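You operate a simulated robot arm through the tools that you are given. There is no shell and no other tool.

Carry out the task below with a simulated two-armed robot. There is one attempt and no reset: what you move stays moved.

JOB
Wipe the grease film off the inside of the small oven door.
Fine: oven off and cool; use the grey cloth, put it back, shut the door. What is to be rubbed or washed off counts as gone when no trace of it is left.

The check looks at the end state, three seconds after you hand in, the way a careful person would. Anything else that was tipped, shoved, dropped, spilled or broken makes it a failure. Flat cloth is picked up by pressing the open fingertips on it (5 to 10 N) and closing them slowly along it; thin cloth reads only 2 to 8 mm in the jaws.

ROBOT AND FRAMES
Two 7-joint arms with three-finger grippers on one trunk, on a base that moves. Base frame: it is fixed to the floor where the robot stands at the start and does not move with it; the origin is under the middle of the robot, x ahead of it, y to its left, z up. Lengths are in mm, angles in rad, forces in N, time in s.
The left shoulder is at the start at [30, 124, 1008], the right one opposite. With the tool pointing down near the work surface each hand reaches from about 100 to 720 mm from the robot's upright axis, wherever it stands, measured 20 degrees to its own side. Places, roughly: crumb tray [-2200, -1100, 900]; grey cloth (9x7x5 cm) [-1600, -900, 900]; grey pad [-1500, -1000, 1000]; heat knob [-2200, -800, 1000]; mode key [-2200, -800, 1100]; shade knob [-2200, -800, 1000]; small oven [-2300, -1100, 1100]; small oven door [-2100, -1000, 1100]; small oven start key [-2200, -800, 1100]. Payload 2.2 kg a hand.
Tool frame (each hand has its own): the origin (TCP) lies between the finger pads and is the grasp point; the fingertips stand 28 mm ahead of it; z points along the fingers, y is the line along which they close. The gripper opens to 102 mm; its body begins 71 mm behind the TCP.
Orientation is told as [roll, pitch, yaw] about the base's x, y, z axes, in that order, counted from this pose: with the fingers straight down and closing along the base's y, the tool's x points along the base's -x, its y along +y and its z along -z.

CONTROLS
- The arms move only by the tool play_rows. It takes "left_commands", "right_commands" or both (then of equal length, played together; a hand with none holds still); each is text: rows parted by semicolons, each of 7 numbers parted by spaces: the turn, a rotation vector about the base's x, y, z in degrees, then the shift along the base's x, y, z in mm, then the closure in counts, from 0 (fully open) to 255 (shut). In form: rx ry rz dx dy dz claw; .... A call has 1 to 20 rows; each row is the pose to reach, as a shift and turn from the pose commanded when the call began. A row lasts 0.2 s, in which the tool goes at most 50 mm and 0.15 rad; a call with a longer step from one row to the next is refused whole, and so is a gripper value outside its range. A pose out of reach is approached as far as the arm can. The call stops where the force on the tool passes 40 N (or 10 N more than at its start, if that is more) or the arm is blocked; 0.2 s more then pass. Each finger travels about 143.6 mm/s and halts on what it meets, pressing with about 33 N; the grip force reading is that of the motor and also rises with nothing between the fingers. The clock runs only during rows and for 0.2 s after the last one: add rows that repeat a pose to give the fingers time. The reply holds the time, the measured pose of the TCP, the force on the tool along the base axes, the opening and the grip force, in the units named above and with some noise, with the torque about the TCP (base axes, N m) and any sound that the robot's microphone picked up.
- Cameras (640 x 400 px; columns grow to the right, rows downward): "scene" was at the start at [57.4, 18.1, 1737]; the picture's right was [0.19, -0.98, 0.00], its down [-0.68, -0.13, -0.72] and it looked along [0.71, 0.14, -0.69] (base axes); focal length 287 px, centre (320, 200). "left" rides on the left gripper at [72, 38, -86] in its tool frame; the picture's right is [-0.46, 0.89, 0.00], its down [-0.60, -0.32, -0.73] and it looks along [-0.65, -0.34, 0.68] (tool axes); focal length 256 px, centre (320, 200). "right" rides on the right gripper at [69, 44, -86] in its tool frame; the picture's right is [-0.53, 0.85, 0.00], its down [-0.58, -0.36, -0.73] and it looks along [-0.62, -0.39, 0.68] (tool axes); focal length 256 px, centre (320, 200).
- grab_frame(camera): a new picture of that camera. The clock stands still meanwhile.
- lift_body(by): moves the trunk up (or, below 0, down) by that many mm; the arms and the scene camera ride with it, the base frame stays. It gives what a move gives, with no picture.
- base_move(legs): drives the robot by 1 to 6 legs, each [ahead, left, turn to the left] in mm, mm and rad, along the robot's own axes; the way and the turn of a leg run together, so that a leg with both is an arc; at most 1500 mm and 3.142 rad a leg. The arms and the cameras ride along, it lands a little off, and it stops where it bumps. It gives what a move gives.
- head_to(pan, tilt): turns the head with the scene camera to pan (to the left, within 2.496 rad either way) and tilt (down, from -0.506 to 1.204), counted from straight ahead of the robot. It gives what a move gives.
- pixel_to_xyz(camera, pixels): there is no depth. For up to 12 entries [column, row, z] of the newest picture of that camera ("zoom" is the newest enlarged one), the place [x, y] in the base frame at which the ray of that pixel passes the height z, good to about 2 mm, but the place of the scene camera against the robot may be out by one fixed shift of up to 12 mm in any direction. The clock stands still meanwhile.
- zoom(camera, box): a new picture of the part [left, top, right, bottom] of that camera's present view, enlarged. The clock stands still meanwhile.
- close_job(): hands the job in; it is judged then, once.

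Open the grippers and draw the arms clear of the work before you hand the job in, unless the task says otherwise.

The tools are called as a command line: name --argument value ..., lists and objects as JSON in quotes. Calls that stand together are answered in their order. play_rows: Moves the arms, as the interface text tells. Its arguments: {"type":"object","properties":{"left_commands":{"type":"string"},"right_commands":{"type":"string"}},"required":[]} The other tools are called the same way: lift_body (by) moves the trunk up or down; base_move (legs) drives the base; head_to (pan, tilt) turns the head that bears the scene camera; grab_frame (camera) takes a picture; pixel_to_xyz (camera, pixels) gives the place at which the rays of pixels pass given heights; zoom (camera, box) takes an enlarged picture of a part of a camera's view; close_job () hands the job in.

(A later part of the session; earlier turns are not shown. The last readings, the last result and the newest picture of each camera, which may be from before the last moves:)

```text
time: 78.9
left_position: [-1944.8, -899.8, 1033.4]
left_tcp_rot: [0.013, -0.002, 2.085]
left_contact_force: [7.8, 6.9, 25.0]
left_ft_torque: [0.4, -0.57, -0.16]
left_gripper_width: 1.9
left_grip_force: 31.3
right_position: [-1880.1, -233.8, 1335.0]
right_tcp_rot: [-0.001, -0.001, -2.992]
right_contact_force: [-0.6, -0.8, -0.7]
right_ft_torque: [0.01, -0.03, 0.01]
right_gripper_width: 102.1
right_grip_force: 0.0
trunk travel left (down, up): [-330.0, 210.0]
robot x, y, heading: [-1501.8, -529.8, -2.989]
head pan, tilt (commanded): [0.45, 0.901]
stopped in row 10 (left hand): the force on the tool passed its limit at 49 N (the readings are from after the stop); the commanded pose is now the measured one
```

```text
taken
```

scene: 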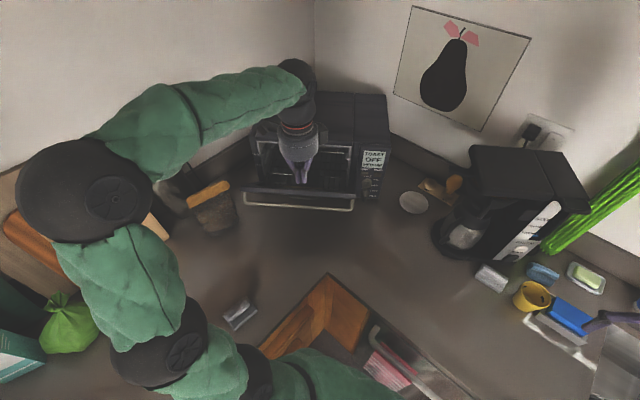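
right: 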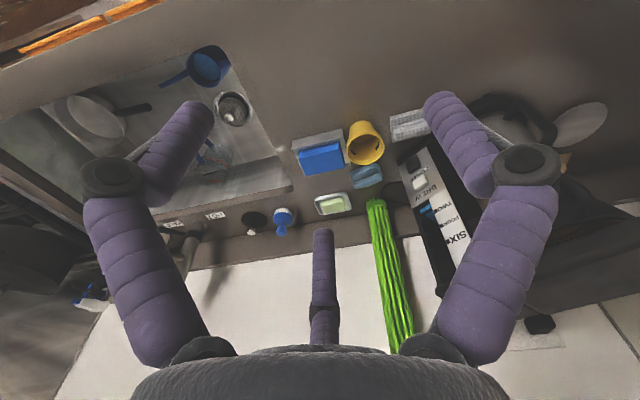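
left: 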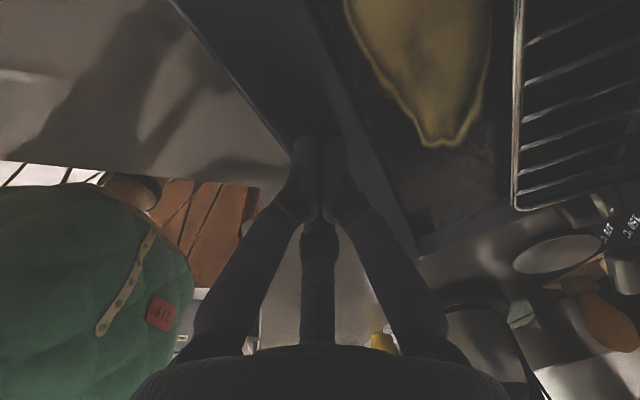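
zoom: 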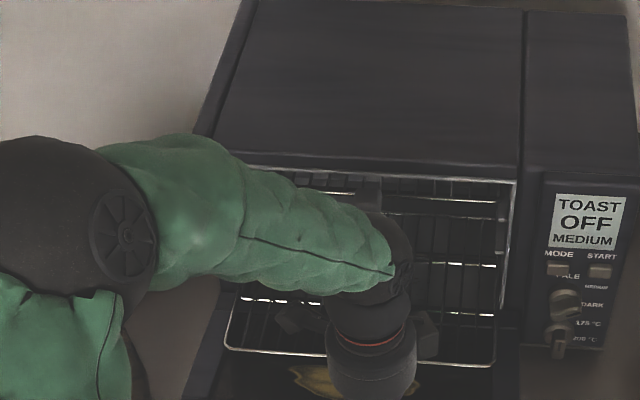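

Contact rose to 49 N at tip height about 1005, so the door seems to be at its stop. I lift the hand away and look at the door.

play_rows --left_commands "0 0 0 0 0 20 255; 0 0 0 0 0 60 255; 0 0 0 10 6 100 255; 0 0 0 40 25 140 255; 0 0 0 70 50 180 255; 0 0 0 100 75 210 255; 0 0 0 130 100 230 255; 0 0 0 130 100 230 255"

grab_frame --camera "scene"

zoom --camera "scene" --box '[190, 90, 390, 215]'

grab_frame --camera "left"

```text
refused: row 4 steps farther than a row can; nothing moved
```

```text
taken
```

scene: 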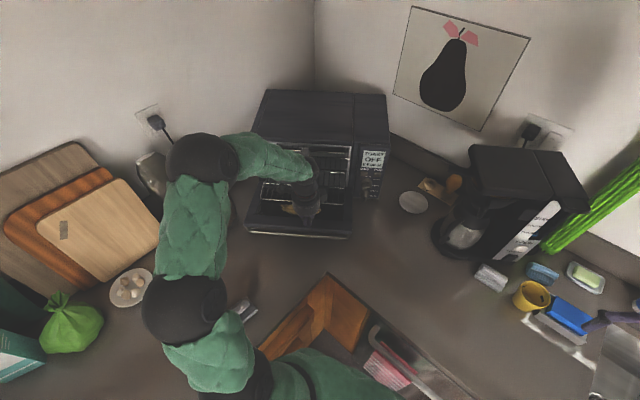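

```text
3.20 times, centred on (290, 152) of scene
```

zoom: 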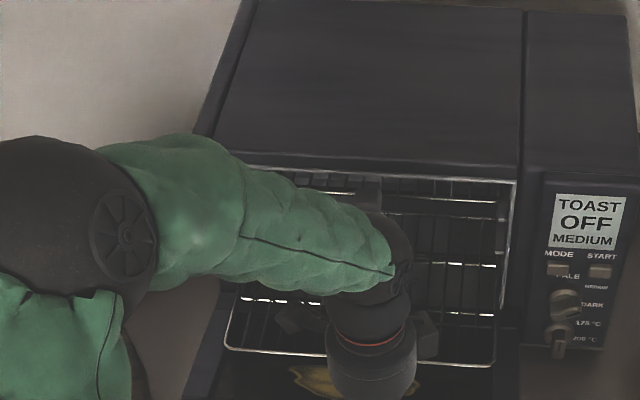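

```text
taken
```

left: 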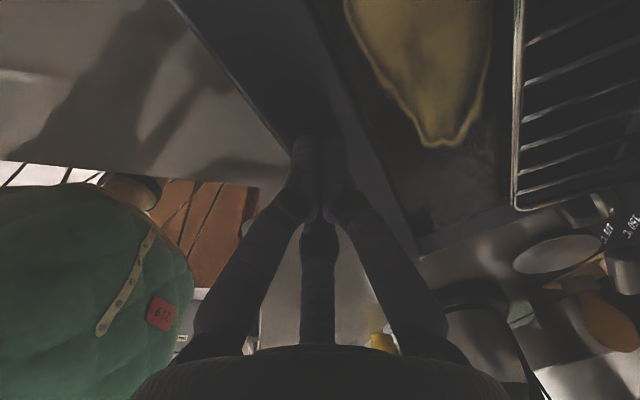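

That call was refused for one long step; I repeat it with smaller steps.

play_rows --left_commands "0 0 0 0 0 20 255; 0 0 0 0 0 60 255; 0 0 0 10 6 95 255; 0 0 0 30 20 130 255; 0 0 0 55 40 160 255; 0 0 0 80 60 190 255; 0 0 0 105 80 220 255; 0 0 0 130 100 240 255; 0 0 0 130 100 240 255"

grab_frame --camera "scene"

zoom --camera "scene" --box '[220, 110, 404, 250]'

grab_frame --camera "left"

```text
time: 80.9
left_position: [-1814.8, -800.2, 1270.0]
left_tcp_rot: [0.011, -0.001, 2.085]
left_contact_force: [-0.5, -0.7, -0.2]
left_ft_torque: [0.04, -0.03, 0.04]
left_gripper_width: 1.9
left_grip_force: 31.5
right_position: [-1881.3, -235.3, 1332.9]
right_tcp_rot: [0.0, -0.001, -2.993]
right_contact_force: [-1.0, -1.1, 0.4]
right_ft_torque: [0.01, -0.02, 0.0]
right_gripper_width: 102.1
right_grip_force: 0.0
trunk travel left (down, up): [-330.0, 210.0]
robot x, y, heading: [-1498.2, -528.8, -2.991]
head pan, tilt (commanded): [0.45, 0.901]
```

```text
taken
```

scene: 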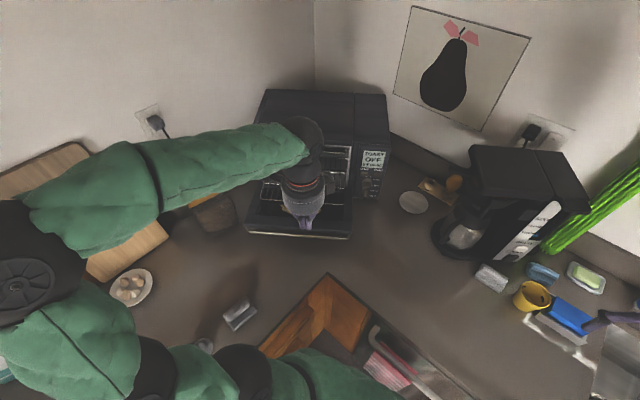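

```text
2.86 times, centred on (312, 180) of scene
```

zoom: 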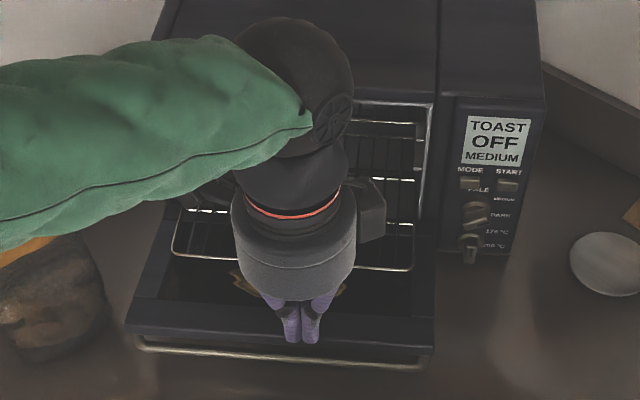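

```text
taken
```

left: 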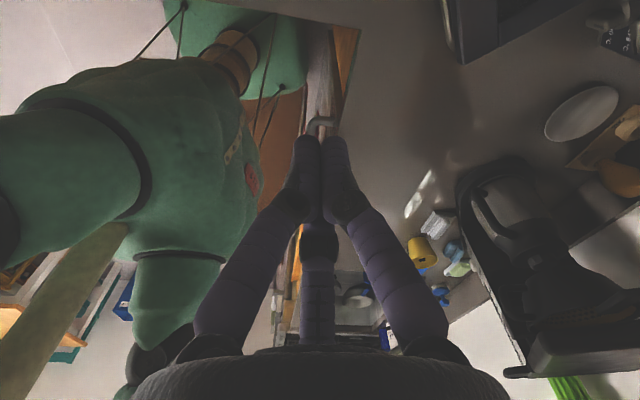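

The door now lies open with the rack drawn partly out over its inner part. I look at the cloth closely now to plan the grasp.

zoom --camera "scene" --box '[190, 270, 310, 345]'

```text
5.33 times, centred on (250, 308) of scene
```

zoom: 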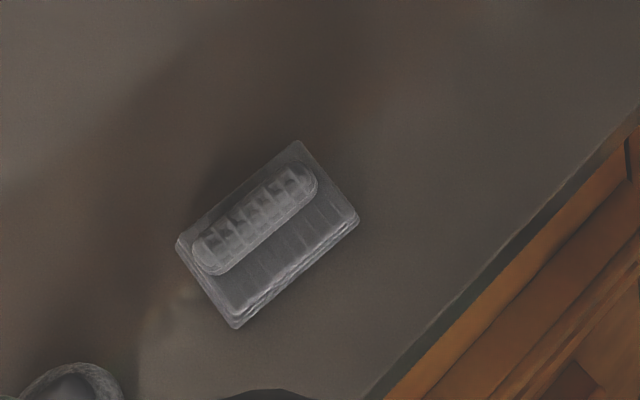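

I take the cloth's base corners and its roll's ends as coordinates.

pixel_to_xyz --camera "zoom" --pixels '[[180, 245, 920], [300, 145, 920], [357, 222, 920], [237, 326, 920], [208, 256, 945], [302, 183, 945], [237, 326, 905], [357, 222, 905]]'

```text
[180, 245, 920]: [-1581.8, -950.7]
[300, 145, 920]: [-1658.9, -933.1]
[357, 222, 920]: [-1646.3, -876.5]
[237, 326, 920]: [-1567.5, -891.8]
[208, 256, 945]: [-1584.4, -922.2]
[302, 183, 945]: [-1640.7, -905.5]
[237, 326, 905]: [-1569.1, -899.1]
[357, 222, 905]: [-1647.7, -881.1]
```

The cloth centre is near (-1620,-911) after correction, its roll's axis along (-0.967,0.255). I turn the hand so that it closes across the roll and move half-way there, opening the fingers, to see how the elbow behaves.

play_rows --left_commands "0 0 7.6 15 -8 0 200; 0 0 15.2 30 -16 0 150; 0 0 22.8 45 -25 0 100; 0 0 30.4 60 -33 0 50; 0 0 38 80 -42 -10 0; 0 0 45.8 100 -50 -20 0; 0 0 45.8 100 -50 -20 0"

grab_frame --camera "left"

grab_frame --camera "scene"

```text
time: 82.5
left_position: [-1713.5, -851.1, 1250.0]
left_tcp_rot: [0.011, 0.0, 2.887]
left_contact_force: [0.1, 1.0, 0.5]
left_ft_torque: [0.02, -0.01, 0.01]
left_gripper_width: 101.9
left_grip_force: 0.0
right_position: [-1880.9, -234.2, 1335.4]
right_tcp_rot: [-0.001, -0.002, -2.991]
right_contact_force: [-0.2, 0.4, 0.2]
right_ft_torque: [0.02, -0.02, 0.01]
right_gripper_width: 101.8
right_grip_force: 0.0
trunk travel left (down, up): [-330.0, 210.0]
robot x, y, heading: [-1498.4, -527.9, -2.986]
head pan, tilt (commanded): [0.45, 0.901]
```

```text
taken
```

left: 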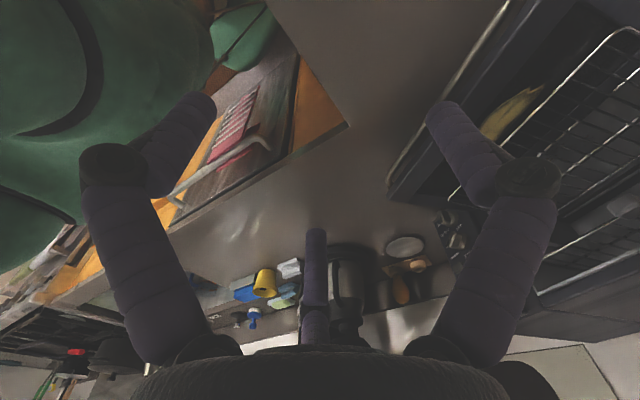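

```text
taken
```

scene: 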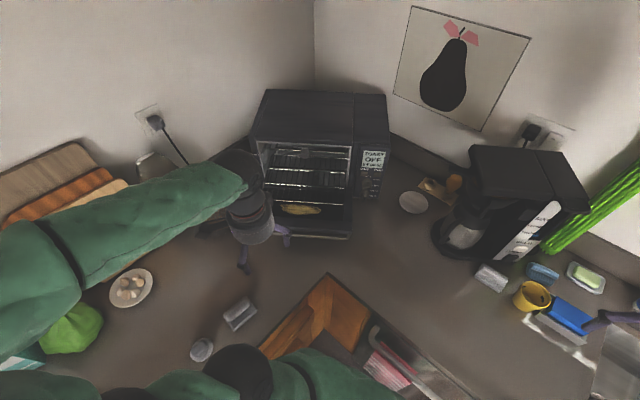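

The door is now in clear sight, with the yellow patch at (300,210). I enlarge it.

zoom --camera "scene" --box '[230, 130, 390, 250]'

```text
3.33 times, centred on (310, 190) of scene
```

zoom: 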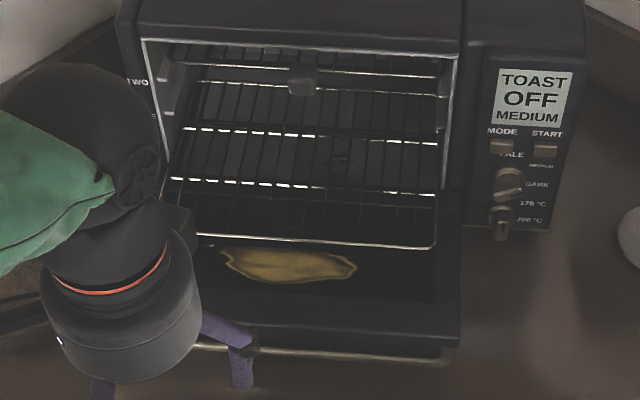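

I take rays of the patch, rack edge and door edges in the scene picture, and of the patch in the left picture.

pixel_to_xyz --camera "zoom" --pixels '[[220, 250, 1000], [357, 268, 1000], [285, 284, 1000], [285, 249, 1000], [195, 233, 1000], [195, 233, 1060], [435, 249, 1000], [435, 249, 1060], [460, 340, 1000], [460, 340, 980], [238, 275, 1000], [330, 283, 1000]]'

zoom --camera "left" --box '[370, 0, 640, 300]'

```text
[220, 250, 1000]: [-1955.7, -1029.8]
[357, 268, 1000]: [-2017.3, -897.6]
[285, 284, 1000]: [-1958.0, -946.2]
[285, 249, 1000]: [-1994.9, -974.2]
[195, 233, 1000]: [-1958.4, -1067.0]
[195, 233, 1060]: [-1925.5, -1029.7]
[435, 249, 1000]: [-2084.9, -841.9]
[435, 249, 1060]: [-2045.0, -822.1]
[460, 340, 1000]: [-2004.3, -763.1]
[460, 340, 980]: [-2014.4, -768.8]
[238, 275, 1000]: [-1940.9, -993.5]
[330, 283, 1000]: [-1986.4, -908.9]
```

```text
1.33 times, centred on (505, 150) of left
```

zoom: 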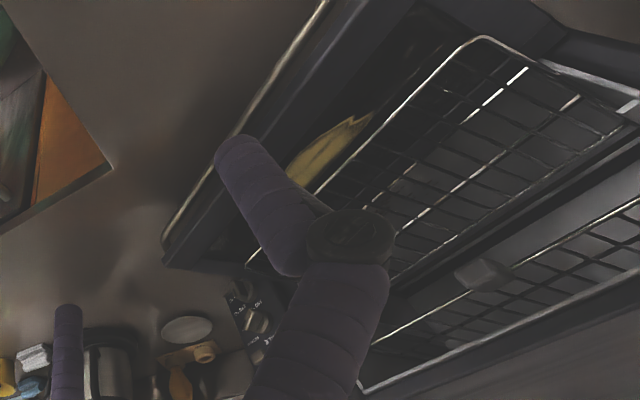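

I take the matching rays from the left camera's enlarged view: the rack's front-left corner, the patch's left end and the door's edge.

pixel_to_xyz --camera "zoom" --pixels '[[470, 45, 1000], [470, 45, 1060], [316, 194, 1000], [316, 194, 1060], [373, 112, 980], [373, 112, 1010], [340, 150, 980], [340, 150, 1010], [290, 160, 980], [290, 160, 1010], [330, 122, 1000], [345, 158, 1000]]'

```text
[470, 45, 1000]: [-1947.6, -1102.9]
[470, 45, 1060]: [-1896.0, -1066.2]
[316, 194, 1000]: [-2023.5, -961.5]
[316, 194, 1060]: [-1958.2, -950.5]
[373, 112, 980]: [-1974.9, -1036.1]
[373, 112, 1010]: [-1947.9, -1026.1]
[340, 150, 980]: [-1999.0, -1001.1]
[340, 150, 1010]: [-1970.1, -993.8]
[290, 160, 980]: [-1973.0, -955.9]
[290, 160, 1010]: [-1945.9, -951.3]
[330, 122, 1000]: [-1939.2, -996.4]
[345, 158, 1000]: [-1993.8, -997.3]
```

The door's inner face lies at about z≈988, the patch spans about 146 by 46 mm, and the rack's front edge is about 14 mm behind it. Now I bring the open left hand above the cloth at (-1620,-912).

play_rows --left_commands "0 0 0 19 -12 -25 0; 0 0 0 38 -25 -50 0; 0 0 0 57 -37 -75 0; 0 0 0 76 -49 -100 0; 0 0 0 93 -61 -120 0; 0 0 0 93 -61 -120 0"

grab_frame --camera "left"

grab_frame --camera "scene"

```text
time: 83.9
left_position: [-1623.0, -909.4, 1129.8]
left_tcp_rot: [0.011, 0.0, 2.884]
left_contact_force: [0.4, 0.5, -0.3]
left_ft_torque: [-0.01, -0.02, 0.01]
left_gripper_width: 102.1
left_grip_force: 0.1
right_position: [-1879.7, -234.9, 1334.0]
right_tcp_rot: [-0.001, -0.003, -2.991]
right_contact_force: [0.0, 0.3, 0.3]
right_ft_torque: [0.02, 0.0, 0.01]
right_gripper_width: 102.0
right_grip_force: 0.1
trunk travel left (down, up): [-330.0, 210.0]
robot x, y, heading: [-1501.1, -531.8, -2.986]
head pan, tilt (commanded): [0.45, 0.901]
```

```text
taken
```

left: 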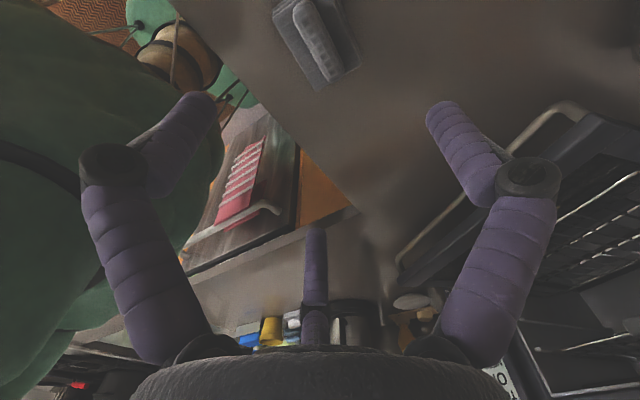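

```text
taken
```

scene: 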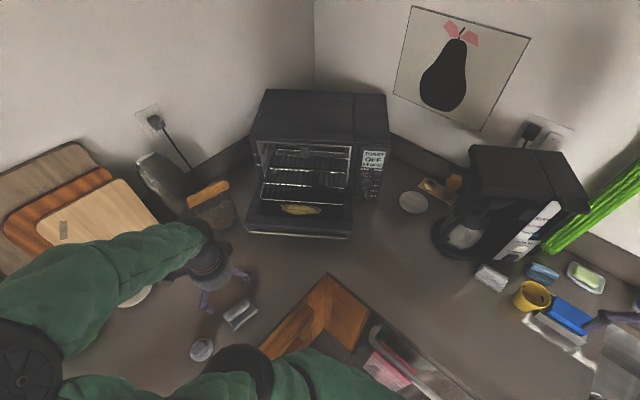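

The hand is above the cloth without contact. I fix the roll's place with the hand camera at z≈945.

zoom --camera "left" --box '[240, 0, 400, 100]'

pixel_to_xyz --camera "left" --pixels '[[303, 12, 945], [332, 74, 945], [318, 43, 945], [318, 43, 955], [323, 88, 915], [360, 68, 915], [272, 8, 915]]'

```text
4.00 times, centred on (320, 50) of left
```

zoom: 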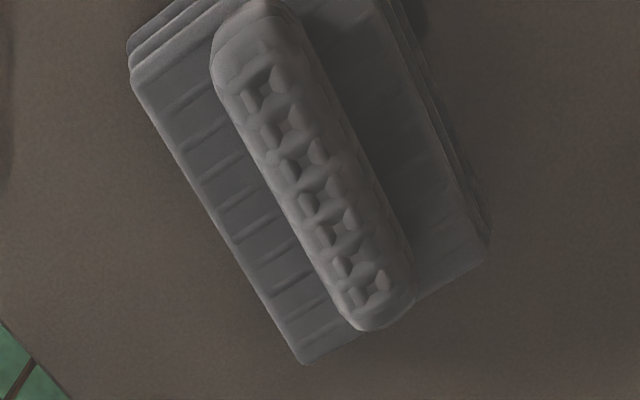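

```text
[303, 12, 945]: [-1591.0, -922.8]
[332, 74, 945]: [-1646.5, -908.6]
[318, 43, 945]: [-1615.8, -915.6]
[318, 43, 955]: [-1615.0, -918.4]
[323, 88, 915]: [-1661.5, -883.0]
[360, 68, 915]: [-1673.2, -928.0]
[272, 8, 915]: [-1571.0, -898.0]
```

The hand camera puts the roll's centre at about (-1617,-915). With the three fingers closing to the middle, I half close to about 56 mm, centre on the roll and come down to just above it.

play_rows --left_commands "0 0 0 4 1 -35 60; 0 0 0 8 1 -70 115; 0 0 0 8 1 -100 115; 0 0 0 8 1 -120 115; 0 0 0 8 1 -135 115; 0 0 0 8 1 -135 115"

grab_frame --camera "left"

zoom --camera "scene" --box '[160, 240, 320, 360]'

```text
time: 85.3
left_position: [-1614.4, -910.0, 995.3]
left_tcp_rot: [0.013, 0.0, 2.884]
left_contact_force: [-0.2, 0.4, 0.2]
left_ft_torque: [-0.02, -0.03, 0.03]
left_gripper_width: 56.1
left_grip_force: 0.0
right_position: [-1879.7, -235.4, 1334.6]
right_tcp_rot: [0.001, -0.001, -2.99]
right_contact_force: [-0.5, 0.6, -0.6]
right_ft_torque: [0.02, 0.01, 0.0]
right_gripper_width: 102.1
right_grip_force: 0.0
trunk travel left (down, up): [-330.0, 210.0]
robot x, y, heading: [-1499.3, -530.9, -2.988]
head pan, tilt (commanded): [0.45, 0.901]
```

```text
taken
```

left: 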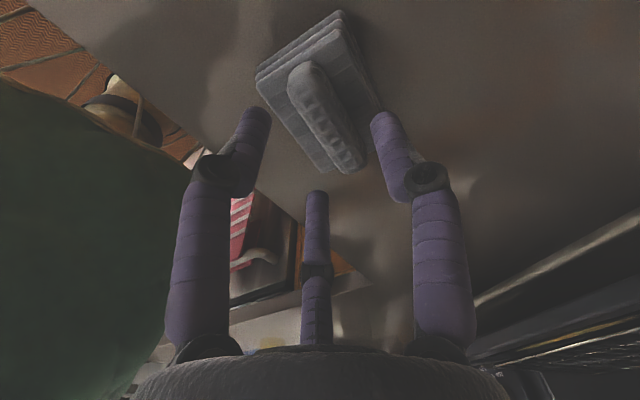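

```text
3.33 times, centred on (240, 300) of scene
```

zoom: 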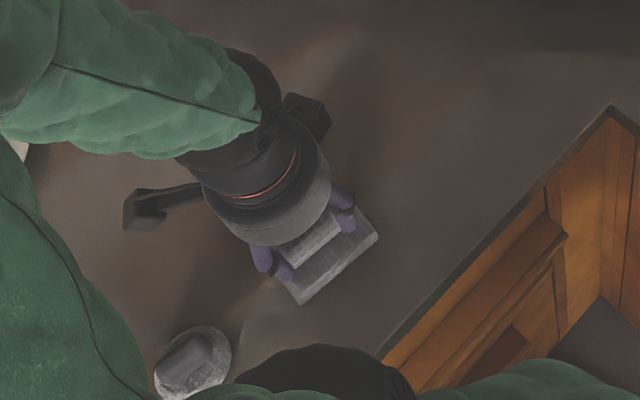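

The roll lies between the finger tips in the hand view (centre about (322,118)). I re-measure it from this close distance.

pixel_to_xyz --camera "left" --pixels '[[298, 72, 945], [350, 163, 945], [322, 118, 945], [322, 118, 955], [255, 80, 930], [335, 172, 930], [340, 12, 930], [380, 105, 930]]'

zoom --camera "left" --box '[240, 0, 400, 200]'

```text
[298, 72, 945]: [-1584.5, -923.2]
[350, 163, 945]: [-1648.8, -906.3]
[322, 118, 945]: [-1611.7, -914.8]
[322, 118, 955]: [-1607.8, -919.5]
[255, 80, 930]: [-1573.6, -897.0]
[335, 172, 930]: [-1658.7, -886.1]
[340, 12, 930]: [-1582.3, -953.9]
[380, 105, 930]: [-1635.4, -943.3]
```

```text
2.00 times, centred on (320, 100) of left
```

zoom: 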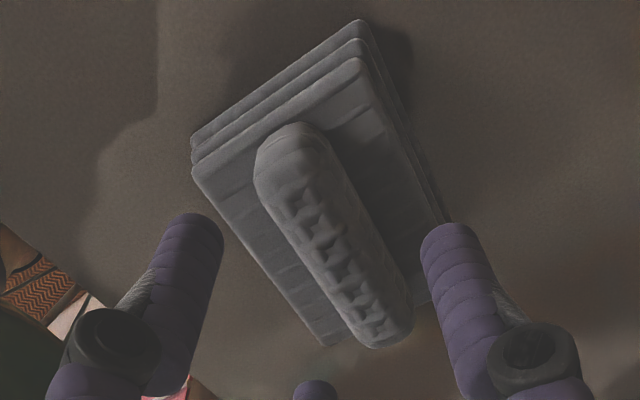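

Two-view check puts the roll's middle at z≈942, so it reaches to about 955. I go down slowly another 31 mm so that the tips straddle the roll just above the folded base.

play_rows --left_commands "0 0 0 0 1 -8 115; 0 0 0 0 1 -15 115; 0 0 0 0 1 -21 115; 0 0 0 0 1 -26 115; 0 0 0 0 1 -30 115; 0 0 0 0 1 -31 115"

zoom --camera "left" --box '[220, 30, 420, 230]'

```text
time: 86.7
left_position: [-1614.2, -909.2, 963.8]
left_tcp_rot: [0.012, 0.0, 2.885]
left_contact_force: [-0.2, 0.1, -0.4]
left_ft_torque: [-0.02, 0.0, 0.0]
left_gripper_width: 55.9
left_grip_force: 0.0
right_position: [-1881.2, -234.9, 1334.8]
right_tcp_rot: [0.001, -0.001, -2.991]
right_contact_force: [0.3, 0.1, 1.4]
right_ft_torque: [-0.02, -0.01, 0.0]
right_gripper_width: 102.1
right_grip_force: 0.1
trunk travel left (down, up): [-330.0, 210.0]
robot x, y, heading: [-1502.2, -527.8, -2.989]
head pan, tilt (commanded): [0.45, 0.901]
```

```text
2.00 times, centred on (320, 130) of left
```

zoom: 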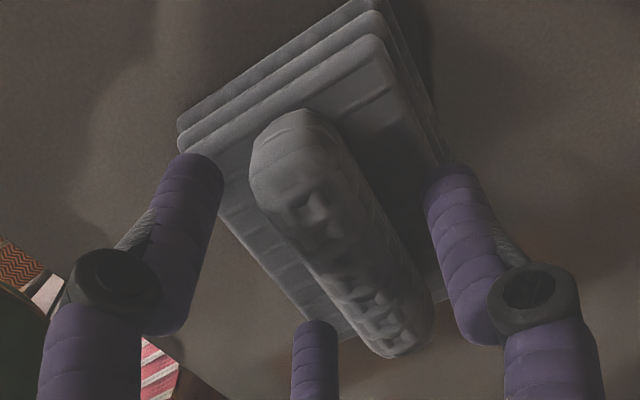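

The three tips stand around the roll without contact. I close slowly onto it.

play_rows --left_commands "0 0 0 0 0 0 125; 0 0 0 0 0 0 135; 0 0 0 0 0 0 145; 0 0 0 0 0 0 155; 0 0 0 0 0 0 165; 0 0 0 0 0 0 175; 0 0 0 0 0 0 185; 0 0 0 0 0 0 195; 0 0 0 0 0 0 205; 0 0 0 0 0 0 215; 0 0 0 0 0 0 215"

zoom --camera "left" --box '[220, 30, 420, 230]'

```text
time: 89.1
left_position: [-1614.0, -910.2, 965.3]
left_tcp_rot: [0.012, 0.0, 2.884]
left_contact_force: [0.5, -0.5, 3.1]
left_ft_torque: [0.07, -0.05, 0.02]
left_gripper_width: 31.9
left_grip_force: 32.7
right_position: [-1879.6, -234.9, 1334.3]
right_tcp_rot: [0.0, -0.002, -2.99]
right_contact_force: [-1.1, 0.8, -0.3]
right_ft_torque: [-0.03, 0.02, -0.02]
right_gripper_width: 102.0
right_grip_force: 0.2
trunk travel left (down, up): [-330.0, 210.0]
robot x, y, heading: [-1501.0, -527.9, -2.991]
head pan, tilt (commanded): [0.45, 0.901]
```

```text
2.00 times, centred on (320, 130) of left
```

zoom: 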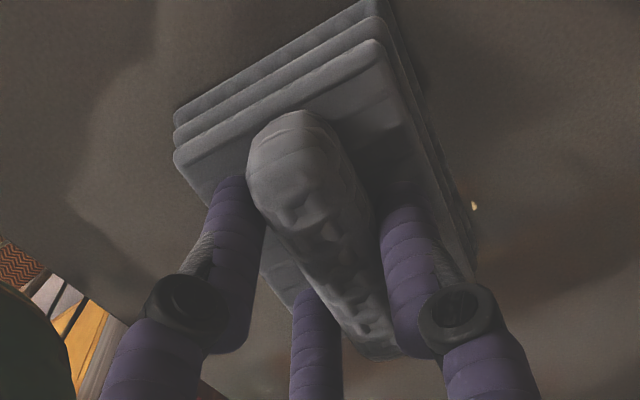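

The roll is held (opening 31.9 mm, 33 N). I note this pose (-1614,-910,965, yaw 2.884) for putting it back, and lift slowly.

play_rows --left_commands "0 0 0 0 0 0 225; 0 0 0 0 0 8 225; 0 0 0 0 0 20 225; 0 0 0 0 0 40 225; 0 0 0 0 0 65 225; 0 0 0 0 0 90 225; 0 0 0 0 0 120 225; 0 0 0 0 0 150 225; 0 0 0 0 0 150 225"

grab_frame --camera "left"

grab_frame --camera "scene"

```text
time: 91.1
left_position: [-1613.9, -908.9, 1113.0]
left_tcp_rot: [0.01, -0.001, 2.885]
left_contact_force: [1.0, -0.5, -0.5]
left_ft_torque: [0.01, 0.0, -0.01]
left_gripper_width: 32.0
left_grip_force: 32.7
right_position: [-1881.4, -235.7, 1334.5]
right_tcp_rot: [0.001, -0.003, -2.991]
right_contact_force: [0.2, -0.1, -0.2]
right_ft_torque: [-0.01, 0.01, -0.03]
right_gripper_width: 102.0
right_grip_force: 0.2
trunk travel left (down, up): [-330.0, 210.0]
robot x, y, heading: [-1500.9, -525.5, -2.992]
head pan, tilt (commanded): [0.45, 0.901]
```

```text
taken
```

left: 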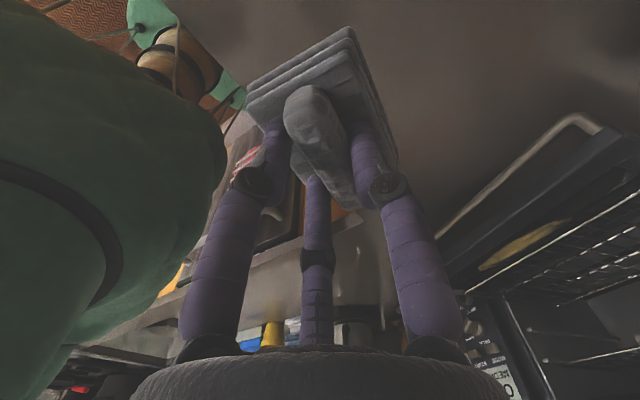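

```text
taken
```

scene: 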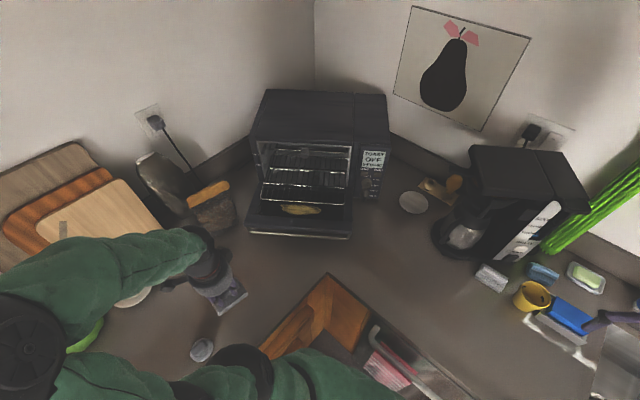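

The cloth is in hand and lifted cleanly. With the view free, I enlarge the open door again to measure the patch and the rack.

zoom --camera "scene" --box '[235, 160, 375, 250]'

```text
4.44 times, centred on (305, 205) of scene
```

zoom: 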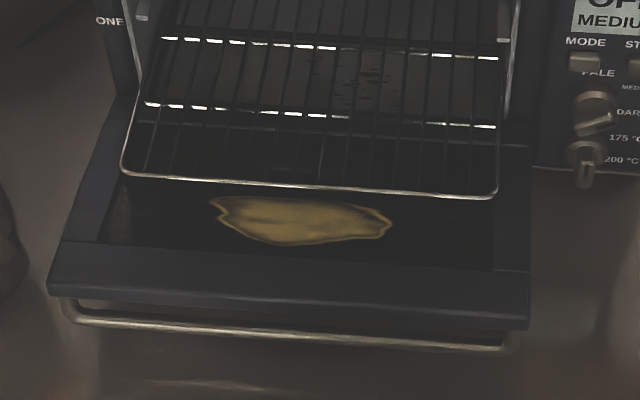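

The patch runs from (210,203) to (393,228) in this enlargement, the rack's front edge from (125,172) to (495,197). I take coordinates at the door face's height.

pixel_to_xyz --camera "zoom" --pixels '[[210, 203, 988], [393, 228, 988], [285, 245, 988], [235, 197, 988], [310, 199, 988], [350, 240, 988], [125, 172, 1000], [300, 186, 1000], [495, 197, 1000], [50, 290, 988], [528, 325, 988], [100, 242, 988]]'

```text
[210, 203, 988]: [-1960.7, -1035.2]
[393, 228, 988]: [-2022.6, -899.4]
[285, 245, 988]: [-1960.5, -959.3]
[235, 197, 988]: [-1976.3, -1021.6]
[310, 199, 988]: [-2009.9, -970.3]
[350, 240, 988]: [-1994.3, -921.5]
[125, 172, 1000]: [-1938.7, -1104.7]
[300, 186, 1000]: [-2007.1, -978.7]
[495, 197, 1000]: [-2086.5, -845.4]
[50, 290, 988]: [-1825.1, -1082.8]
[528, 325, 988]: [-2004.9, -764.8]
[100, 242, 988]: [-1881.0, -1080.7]
```

The patch's inner border is only a few mm from the rack's front edge in plan. I look from the hand camera's different angle to get the rack's height over the door.

zoom --camera "left" --box '[430, 100, 640, 310]'

```text
1.90 times, centred on (535, 205) of left
```

zoom: 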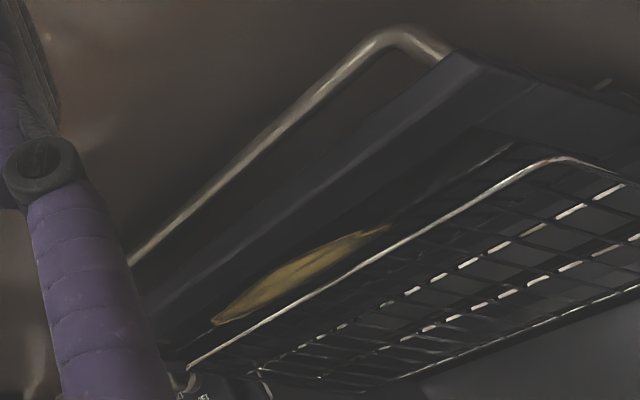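

I take rays along the rack's front edge and the patch's ends from this view.

pixel_to_xyz --camera "zoom" --pixels '[[540, 166, 1000], [540, 166, 1030], [375, 263, 1000], [375, 263, 1030], [200, 360, 1000], [200, 360, 1030], [390, 228, 988], [390, 228, 1000], [213, 322, 988], [213, 322, 1000], [330, 272, 988], [300, 262, 988]]'

```text
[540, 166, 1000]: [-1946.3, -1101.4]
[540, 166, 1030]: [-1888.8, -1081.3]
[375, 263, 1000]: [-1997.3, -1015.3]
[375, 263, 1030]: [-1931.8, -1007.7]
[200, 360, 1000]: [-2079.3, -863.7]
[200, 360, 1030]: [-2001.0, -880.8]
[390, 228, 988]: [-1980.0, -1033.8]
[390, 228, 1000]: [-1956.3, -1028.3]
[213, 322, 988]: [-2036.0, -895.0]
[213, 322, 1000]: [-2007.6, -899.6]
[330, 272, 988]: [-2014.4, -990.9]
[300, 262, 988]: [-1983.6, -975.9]
```

The rack's wire lies about 6 mm above the glass (door face z≈994), and the free strip between rack and raised rim is about 64 mm wide, so the cloth fits with its short side across. I carry it there, turning the hand to yaw 2.08, about 75 mm above the door.

play_rows --left_commands "0 0 -4.6 -34 -8 5 225; 0 0 -9.2 -68 -15 10 225; 0 0 -13.8 -102 -23 15 225; 0 0 -18.4 -136 -31 20 225; 0 0 -23 -170 -38 22 225; 0 0 -27.6 -204 -46 24 225; 0 0 -32.2 -238 -54 25 225; 0 0 -36.8 -272 -61 25 225; 0 0 -41.4 -306 -69 25 225; 0 0 -45.8 -338 -77 25 225; 0 0 -45.8 -338 -77 25 225"

grab_frame --camera "left"

grab_frame --camera "scene"

```text
time: 93.5
left_position: [-1952.2, -985.7, 1139.2]
left_tcp_rot: [0.013, 0.0, 2.084]
left_contact_force: [0.2, -1.0, -0.3]
left_ft_torque: [-0.02, 0.02, -0.02]
left_gripper_width: 31.7
left_grip_force: 33.3
right_position: [-1878.5, -234.7, 1334.2]
right_tcp_rot: [0.0, -0.001, -2.991]
right_contact_force: [0.6, 0.2, 0.3]
right_ft_torque: [0.02, 0.0, 0.0]
right_gripper_width: 102.2
right_grip_force: 0.1
trunk travel left (down, up): [-330.0, 210.0]
robot x, y, heading: [-1498.8, -527.0, -2.988]
head pan, tilt (commanded): [0.45, 0.901]
```

```text
taken
```

left: 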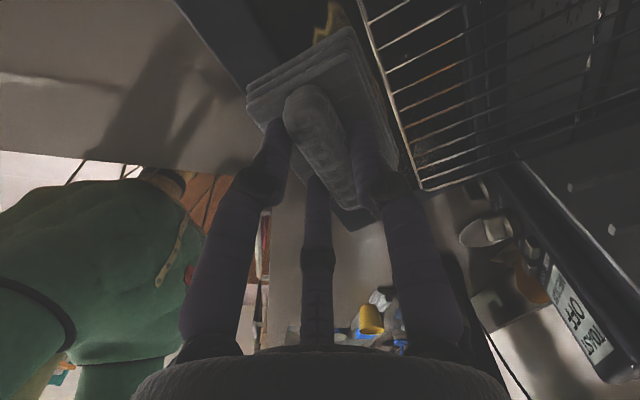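

```text
taken
```

scene: 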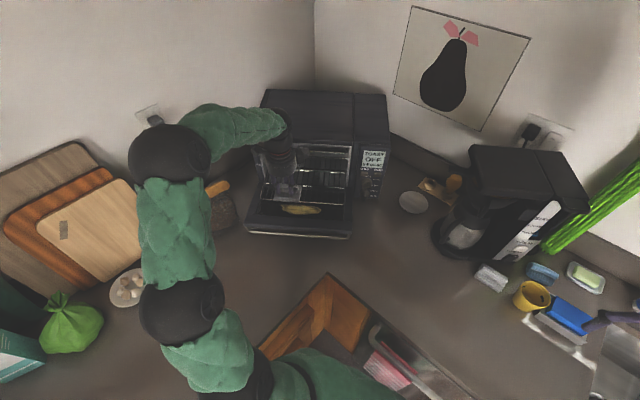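

The cloth is above the door; I enlarge the scene view for its position against patch and rack.

zoom --camera "scene" --box '[225, 100, 385, 250]'

zoom --camera "left" --box '[220, 0, 460, 220]'

```text
2.67 times, centred on (305, 175) of scene
```

zoom: 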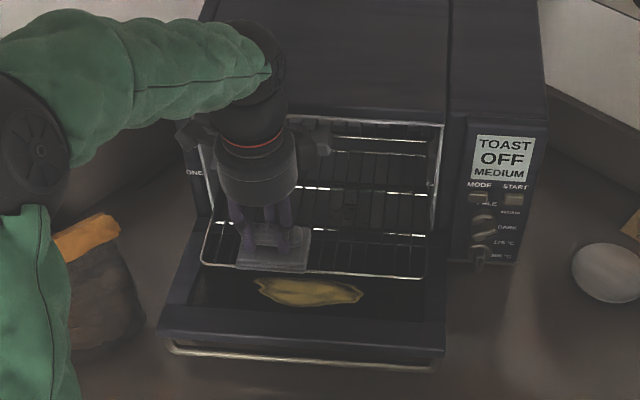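

```text
1.82 times, centred on (340, 110) of left
```

zoom: 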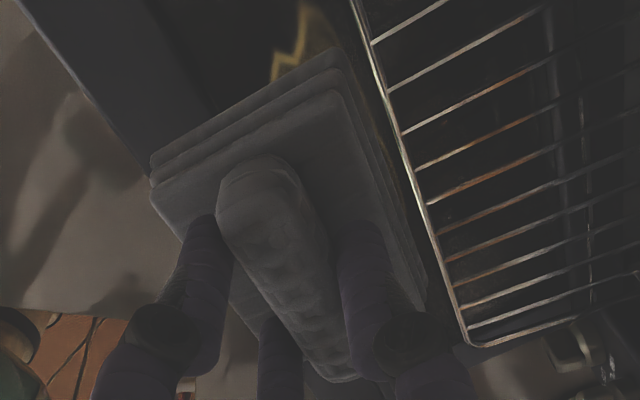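

I move to the left end of the patch and lower to about 15 mm above the glass to check the fit between rack and rim.

play_rows --left_commands "0 0 0 5 -20 0 225; 0 0 0 10 -40 -10 225; 0 0 0 10 -40 -30 225; 0 0 0 10 -40 -50 225; 0 0 0 10 -40 -62 225; 0 0 0 10 -40 -62 225"

grab_frame --camera "left"

zoom --camera "left" --box '[220, 0, 460, 220]'

zoom --camera "scene" --box '[225, 130, 385, 250]'

```text
time: 94.9
left_position: [-1942.7, -1026.0, 1076.7]
left_tcp_rot: [0.013, 0.001, 2.085]
left_contact_force: [-0.5, -0.3, -0.5]
left_ft_torque: [0.01, 0.0, 0.03]
left_gripper_width: 31.9
left_grip_force: 33.4
right_position: [-1880.3, -235.6, 1334.0]
right_tcp_rot: [-0.002, -0.001, -2.99]
right_contact_force: [-0.4, -0.2, -0.1]
right_ft_torque: [-0.02, -0.04, -0.01]
right_gripper_width: 102.0
right_grip_force: 0.1
trunk travel left (down, up): [-330.0, 210.0]
robot x, y, heading: [-1500.7, -527.5, -2.994]
head pan, tilt (commanded): [0.45, 0.901]
```

```text
taken
```

left: 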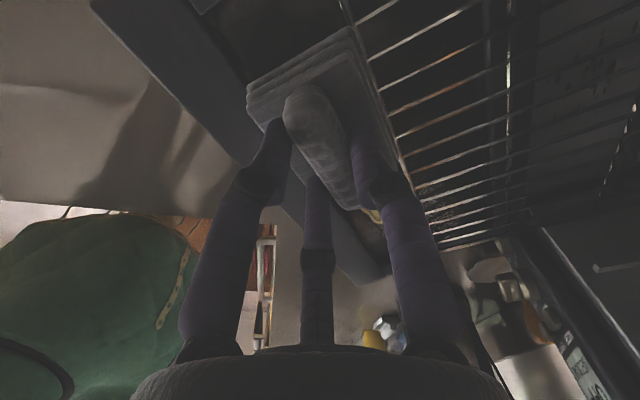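

```text
1.82 times, centred on (340, 110) of left
```

zoom: 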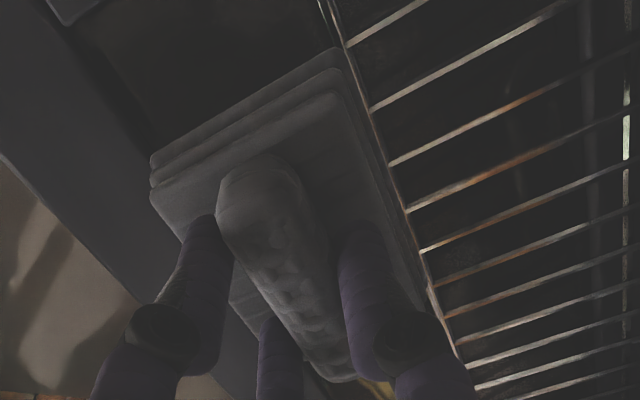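

```text
3.33 times, centred on (305, 190) of scene
```

zoom: 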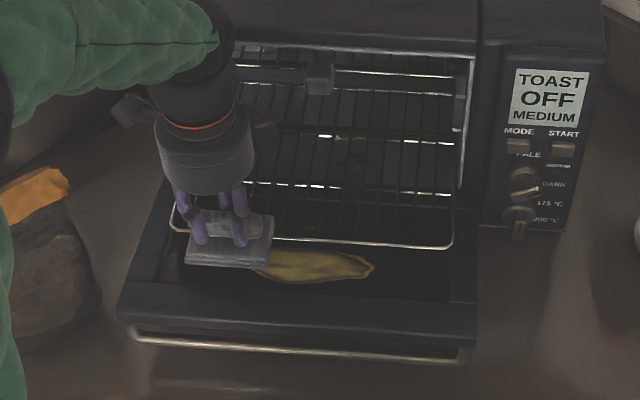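

The cloth's inner edge is about over the rack's wire; I shift it 3 mm outwards and lower it to just above where I expect the glass (TCP about 1060).

play_rows --left_commands "0 0 0 2.6 1.5 -5 225; 0 0 0 2.6 1.5 -9 225; 0 0 0 2.6 1.5 -12 225; 0 0 0 2.6 1.5 -14 225; 0 0 0 2.6 1.5 -16 225"

```text
time: 96.1
left_position: [-1939.0, -1024.7, 1060.6]
left_tcp_rot: [0.01, -0.001, 2.085]
left_contact_force: [0.3, -0.2, -0.4]
left_ft_torque: [-0.01, 0.01, 0.01]
left_gripper_width: 31.8
left_grip_force: 33.5
right_position: [-1879.7, -235.5, 1333.6]
right_tcp_rot: [0.0, -0.002, -2.993]
right_contact_force: [0.1, 0.0, 0.4]
right_ft_torque: [0.0, 0.0, 0.01]
right_gripper_width: 102.1
right_grip_force: 0.0
trunk travel left (down, up): [-330.0, 210.0]
robot x, y, heading: [-1499.8, -527.9, -2.989]
head pan, tilt (commanded): [0.45, 0.901]
```

No contact yet at TCP 1060.6. I go down in small steps to feel the glass.

play_rows --left_commands "0 0 0 0 0 -1.5 225; 0 0 0 0 0 -3 225; 0 0 0 0 0 -4.5 225; 0 0 0 0 0 -6 225"

zoom --camera "scene" --box '[225, 130, 385, 250]'

```text
time: 97.1
left_position: [-1938.5, -1024.3, 1055.8]
left_tcp_rot: [0.012, -0.001, 2.085]
left_contact_force: [1.1, 1.4, 5.7]
left_ft_torque: [0.14, 0.19, -0.05]
left_gripper_width: 31.8
left_grip_force: 33.1
right_position: [-1880.1, -234.8, 1335.1]
right_tcp_rot: [0.0, -0.001, -2.992]
right_contact_force: [0.5, 0.2, 0.2]
right_ft_torque: [0.01, 0.01, 0.01]
right_gripper_width: 102.1
right_grip_force: 0.0
trunk travel left (down, up): [-330.0, 210.0]
robot x, y, heading: [-1504.4, -531.3, -2.98]
head pan, tilt (commanded): [0.45, 0.901]
```

```text
3.33 times, centred on (305, 190) of scene
```

zoom: 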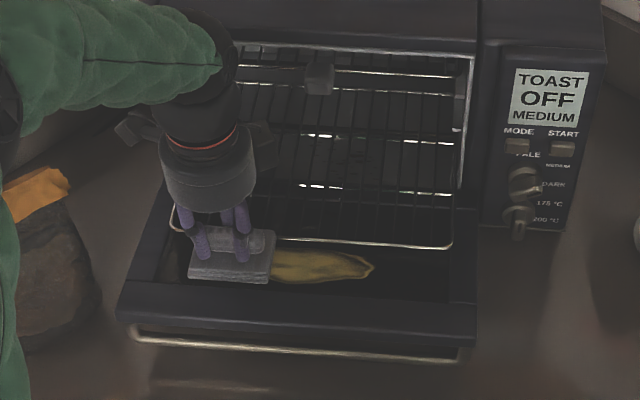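

Contact at TCP 1055.8 with about 6 N, glass height as expected. I press 1 mm more and sweep to the right along the oven's width over the patch.

play_rows --left_commands "0 0 0 0 0 -1 225; 0 0 0 -5 8.7 -1 225; 0 0 0 -11 19.5 -1 225; 0 0 0 -17.5 31 -1 225; 0 0 0 -24 42.5 -1 225; 0 0 0 -30.5 54 -1 225; 0 0 0 -37 65.5 -1 225; 0 0 0 -43.5 77 -1 225; 0 0 0 -50 88.7 -1 225; 0 0 0 -56.5 100 -1 225; 0 0 0 -63 111.7 -1 225; 0 0 0 -69.5 123 -1 225; 0 0 0 -76 134.8 -1 225; 0 0 0 -82 145.5 -1 225"

zoom --camera "scene" --box '[225, 130, 385, 250]'

grab_frame --camera "left"

```text
time: 100.1
left_position: [-2021.3, -879.2, 1054.1]
left_tcp_rot: [0.012, -0.001, 2.085]
left_contact_force: [0.6, -5.9, 12.1]
left_ft_torque: [0.03, -0.22, -0.1]
left_gripper_width: 31.6
left_grip_force: 32.9
right_position: [-1879.7, -235.3, 1334.9]
right_tcp_rot: [0.0, -0.003, -2.991]
right_contact_force: [1.0, -0.3, -0.4]
right_ft_torque: [-0.05, -0.02, 0.01]
right_gripper_width: 101.8
right_grip_force: 0.0
trunk travel left (down, up): [-330.0, 210.0]
robot x, y, heading: [-1501.2, -531.5, -2.99]
head pan, tilt (commanded): [0.45, 0.901]
```

```text
3.33 times, centred on (305, 190) of scene
```

zoom: 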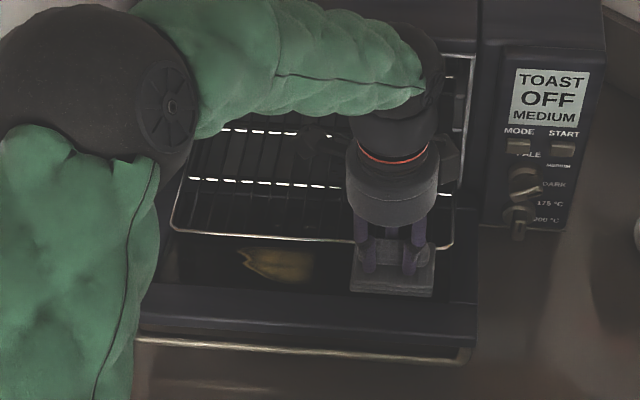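

```text
taken
```

left: 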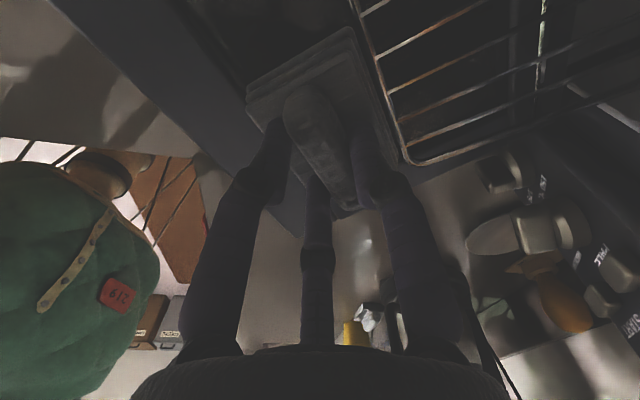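

The patch has paled on the left part, so wiping works. I sweep back and forth again at the same pressure.

play_rows --left_commands "0 0 0 8 -14 0 225; 0 0 0 16 -28 0 225; 0 0 0 24 -42.5 0 225; 0 0 0 32 -57 0 225; 0 0 0 40 -71 0 225; 0 0 0 48 -85 0 225; 0 0 0 56 -99.5 0 225; 0 0 0 64 -114 0 225; 0 0 0 72 -128 0 225; 0 0 0 80 -142 0 225; 0 0 0 72 -128 0 225; 0 0 0 64 -114 0 225; 0 0 0 56 -99.5 0 225; 0 0 0 48 -85 0 225; 0 0 0 40 -71 0 225; 0 0 0 32 -57 0 225; 0 0 0 24 -42.5 0 225; 0 0 0 16 -28 0 225; 0 0 0 8 -14 0 225; 0 0 0 0 0 0 225"

zoom --camera "scene" --box '[225, 130, 385, 250]'

```text
time: 104.3
left_position: [-2021.1, -878.5, 1055.1]
left_tcp_rot: [0.011, 0.001, 2.086]
left_contact_force: [-0.5, -2.4, 6.9]
left_ft_torque: [-0.01, -0.16, -0.08]
left_gripper_width: 31.8
left_grip_force: 33.1
right_position: [-1879.2, -234.6, 1335.8]
right_tcp_rot: [0.0, 0.0, -2.992]
right_contact_force: [-0.2, -0.4, 0.7]
right_ft_torque: [0.0, 0.0, 0.0]
right_gripper_width: 102.0
right_grip_force: 0.0
trunk travel left (down, up): [-330.0, 210.0]
robot x, y, heading: [-1499.8, -525.6, -2.991]
head pan, tilt (commanded): [0.45, 0.901]
```

```text
3.33 times, centred on (305, 190) of scene
```

zoom: 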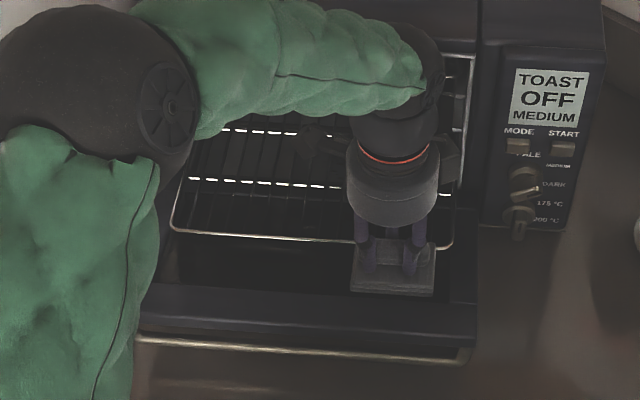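

The visible patch is gone. I do one more round trip, shifted slightly inwards on the way out and slightly outwards on the way back, with a bit more pressure, to catch the borders.

play_rows --left_commands "0 0 0 -1.7 -1 -0.8 225; 0 0 0 7 -17 -0.8 225; 0 0 0 16 -33 -0.8 225; 0 0 0 25 -48 -0.8 225; 0 0 0 33.5 -63.5 -0.8 225; 0 0 0 42 -79 -0.8 225; 0 0 0 51 -94.5 -0.8 225; 0 0 0 60 -110 -0.8 225; 0 0 0 68 -125.5 -0.8 225; 0 0 0 77 -141 -0.8 225; 0 0 0 81 -138 -0.8 225; 0 0 0 73 -123.5 -0.8 225; 0 0 0 64 -108 -0.8 225; 0 0 0 55.5 -92.5 -0.8 225; 0 0 0 47 -77 -0.8 225; 0 0 0 38 -61.5 -0.8 225; 0 0 0 29.5 -46 -0.8 225; 0 0 0 21 -30.5 -0.8 225; 0 0 0 12 -15 -0.8 225; 0 0 0 3.5 1 -0.8 225"

play_rows --left_commands "0 0 0 0 0 5 225; 0 0 0 0 0 20 225; 0 0 0 10 5 45 225; 0 0 0 30 16 80 225; 0 0 0 60 32 110 225; 0 0 0 95 52 130 225; 0 0 0 130 71 145 225; 0 0 0 165 90 150 225; 0 0 0 165 90 150 225"

grab_frame --camera "scene"

zoom --camera "scene" --box '[235, 160, 375, 250]'

```text
time: 108.5
left_position: [-2018.0, -878.1, 1054.2]
left_tcp_rot: [0.013, 0.0, 2.085]
left_contact_force: [-0.3, -6.1, 14.7]
left_ft_torque: [-0.03, -0.32, -0.14]
left_gripper_width: 32.0
left_grip_force: 33.3
right_position: [-1879.6, -233.8, 1335.2]
right_tcp_rot: [0.001, -0.002, -2.991]
right_contact_force: [0.2, 0.5, -0.1]
right_ft_torque: [-0.01, 0.0, 0.03]
right_gripper_width: 102.0
right_grip_force: 0.0
trunk travel left (down, up): [-330.0, 210.0]
robot x, y, heading: [-1502.6, -530.3, -2.994]
head pan, tilt (commanded): [0.45, 0.901]
```

```text
time: 110.5
left_position: [-1853.4, -787.5, 1203.3]
left_tcp_rot: [0.012, 0.0, 2.085]
left_contact_force: [-1.1, 0.3, 0.5]
left_ft_torque: [0.0, -0.04, 0.0]
left_gripper_width: 31.8
left_grip_force: 32.9
right_position: [-1882.0, -234.6, 1334.5]
right_tcp_rot: [0.0, -0.002, -2.991]
right_contact_force: [-0.3, 0.4, 0.6]
right_ft_torque: [0.02, 0.0, 0.02]
right_gripper_width: 101.9
right_grip_force: 0.0
trunk travel left (down, up): [-330.0, 210.0]
robot x, y, heading: [-1499.6, -528.1, -2.993]
head pan, tilt (commanded): [0.45, 0.901]
```

```text
taken
```

scene: 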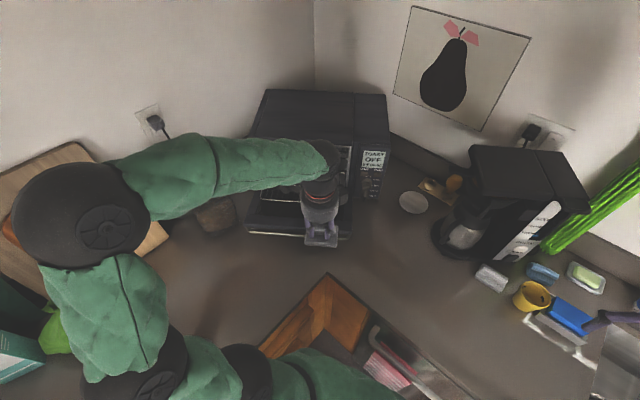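

```text
4.44 times, centred on (305, 205) of scene
```

zoom: 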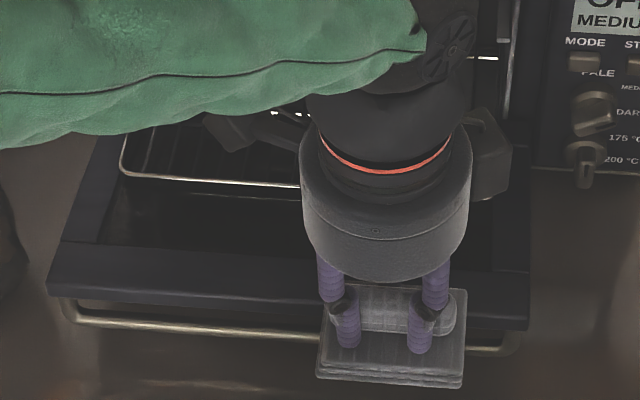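

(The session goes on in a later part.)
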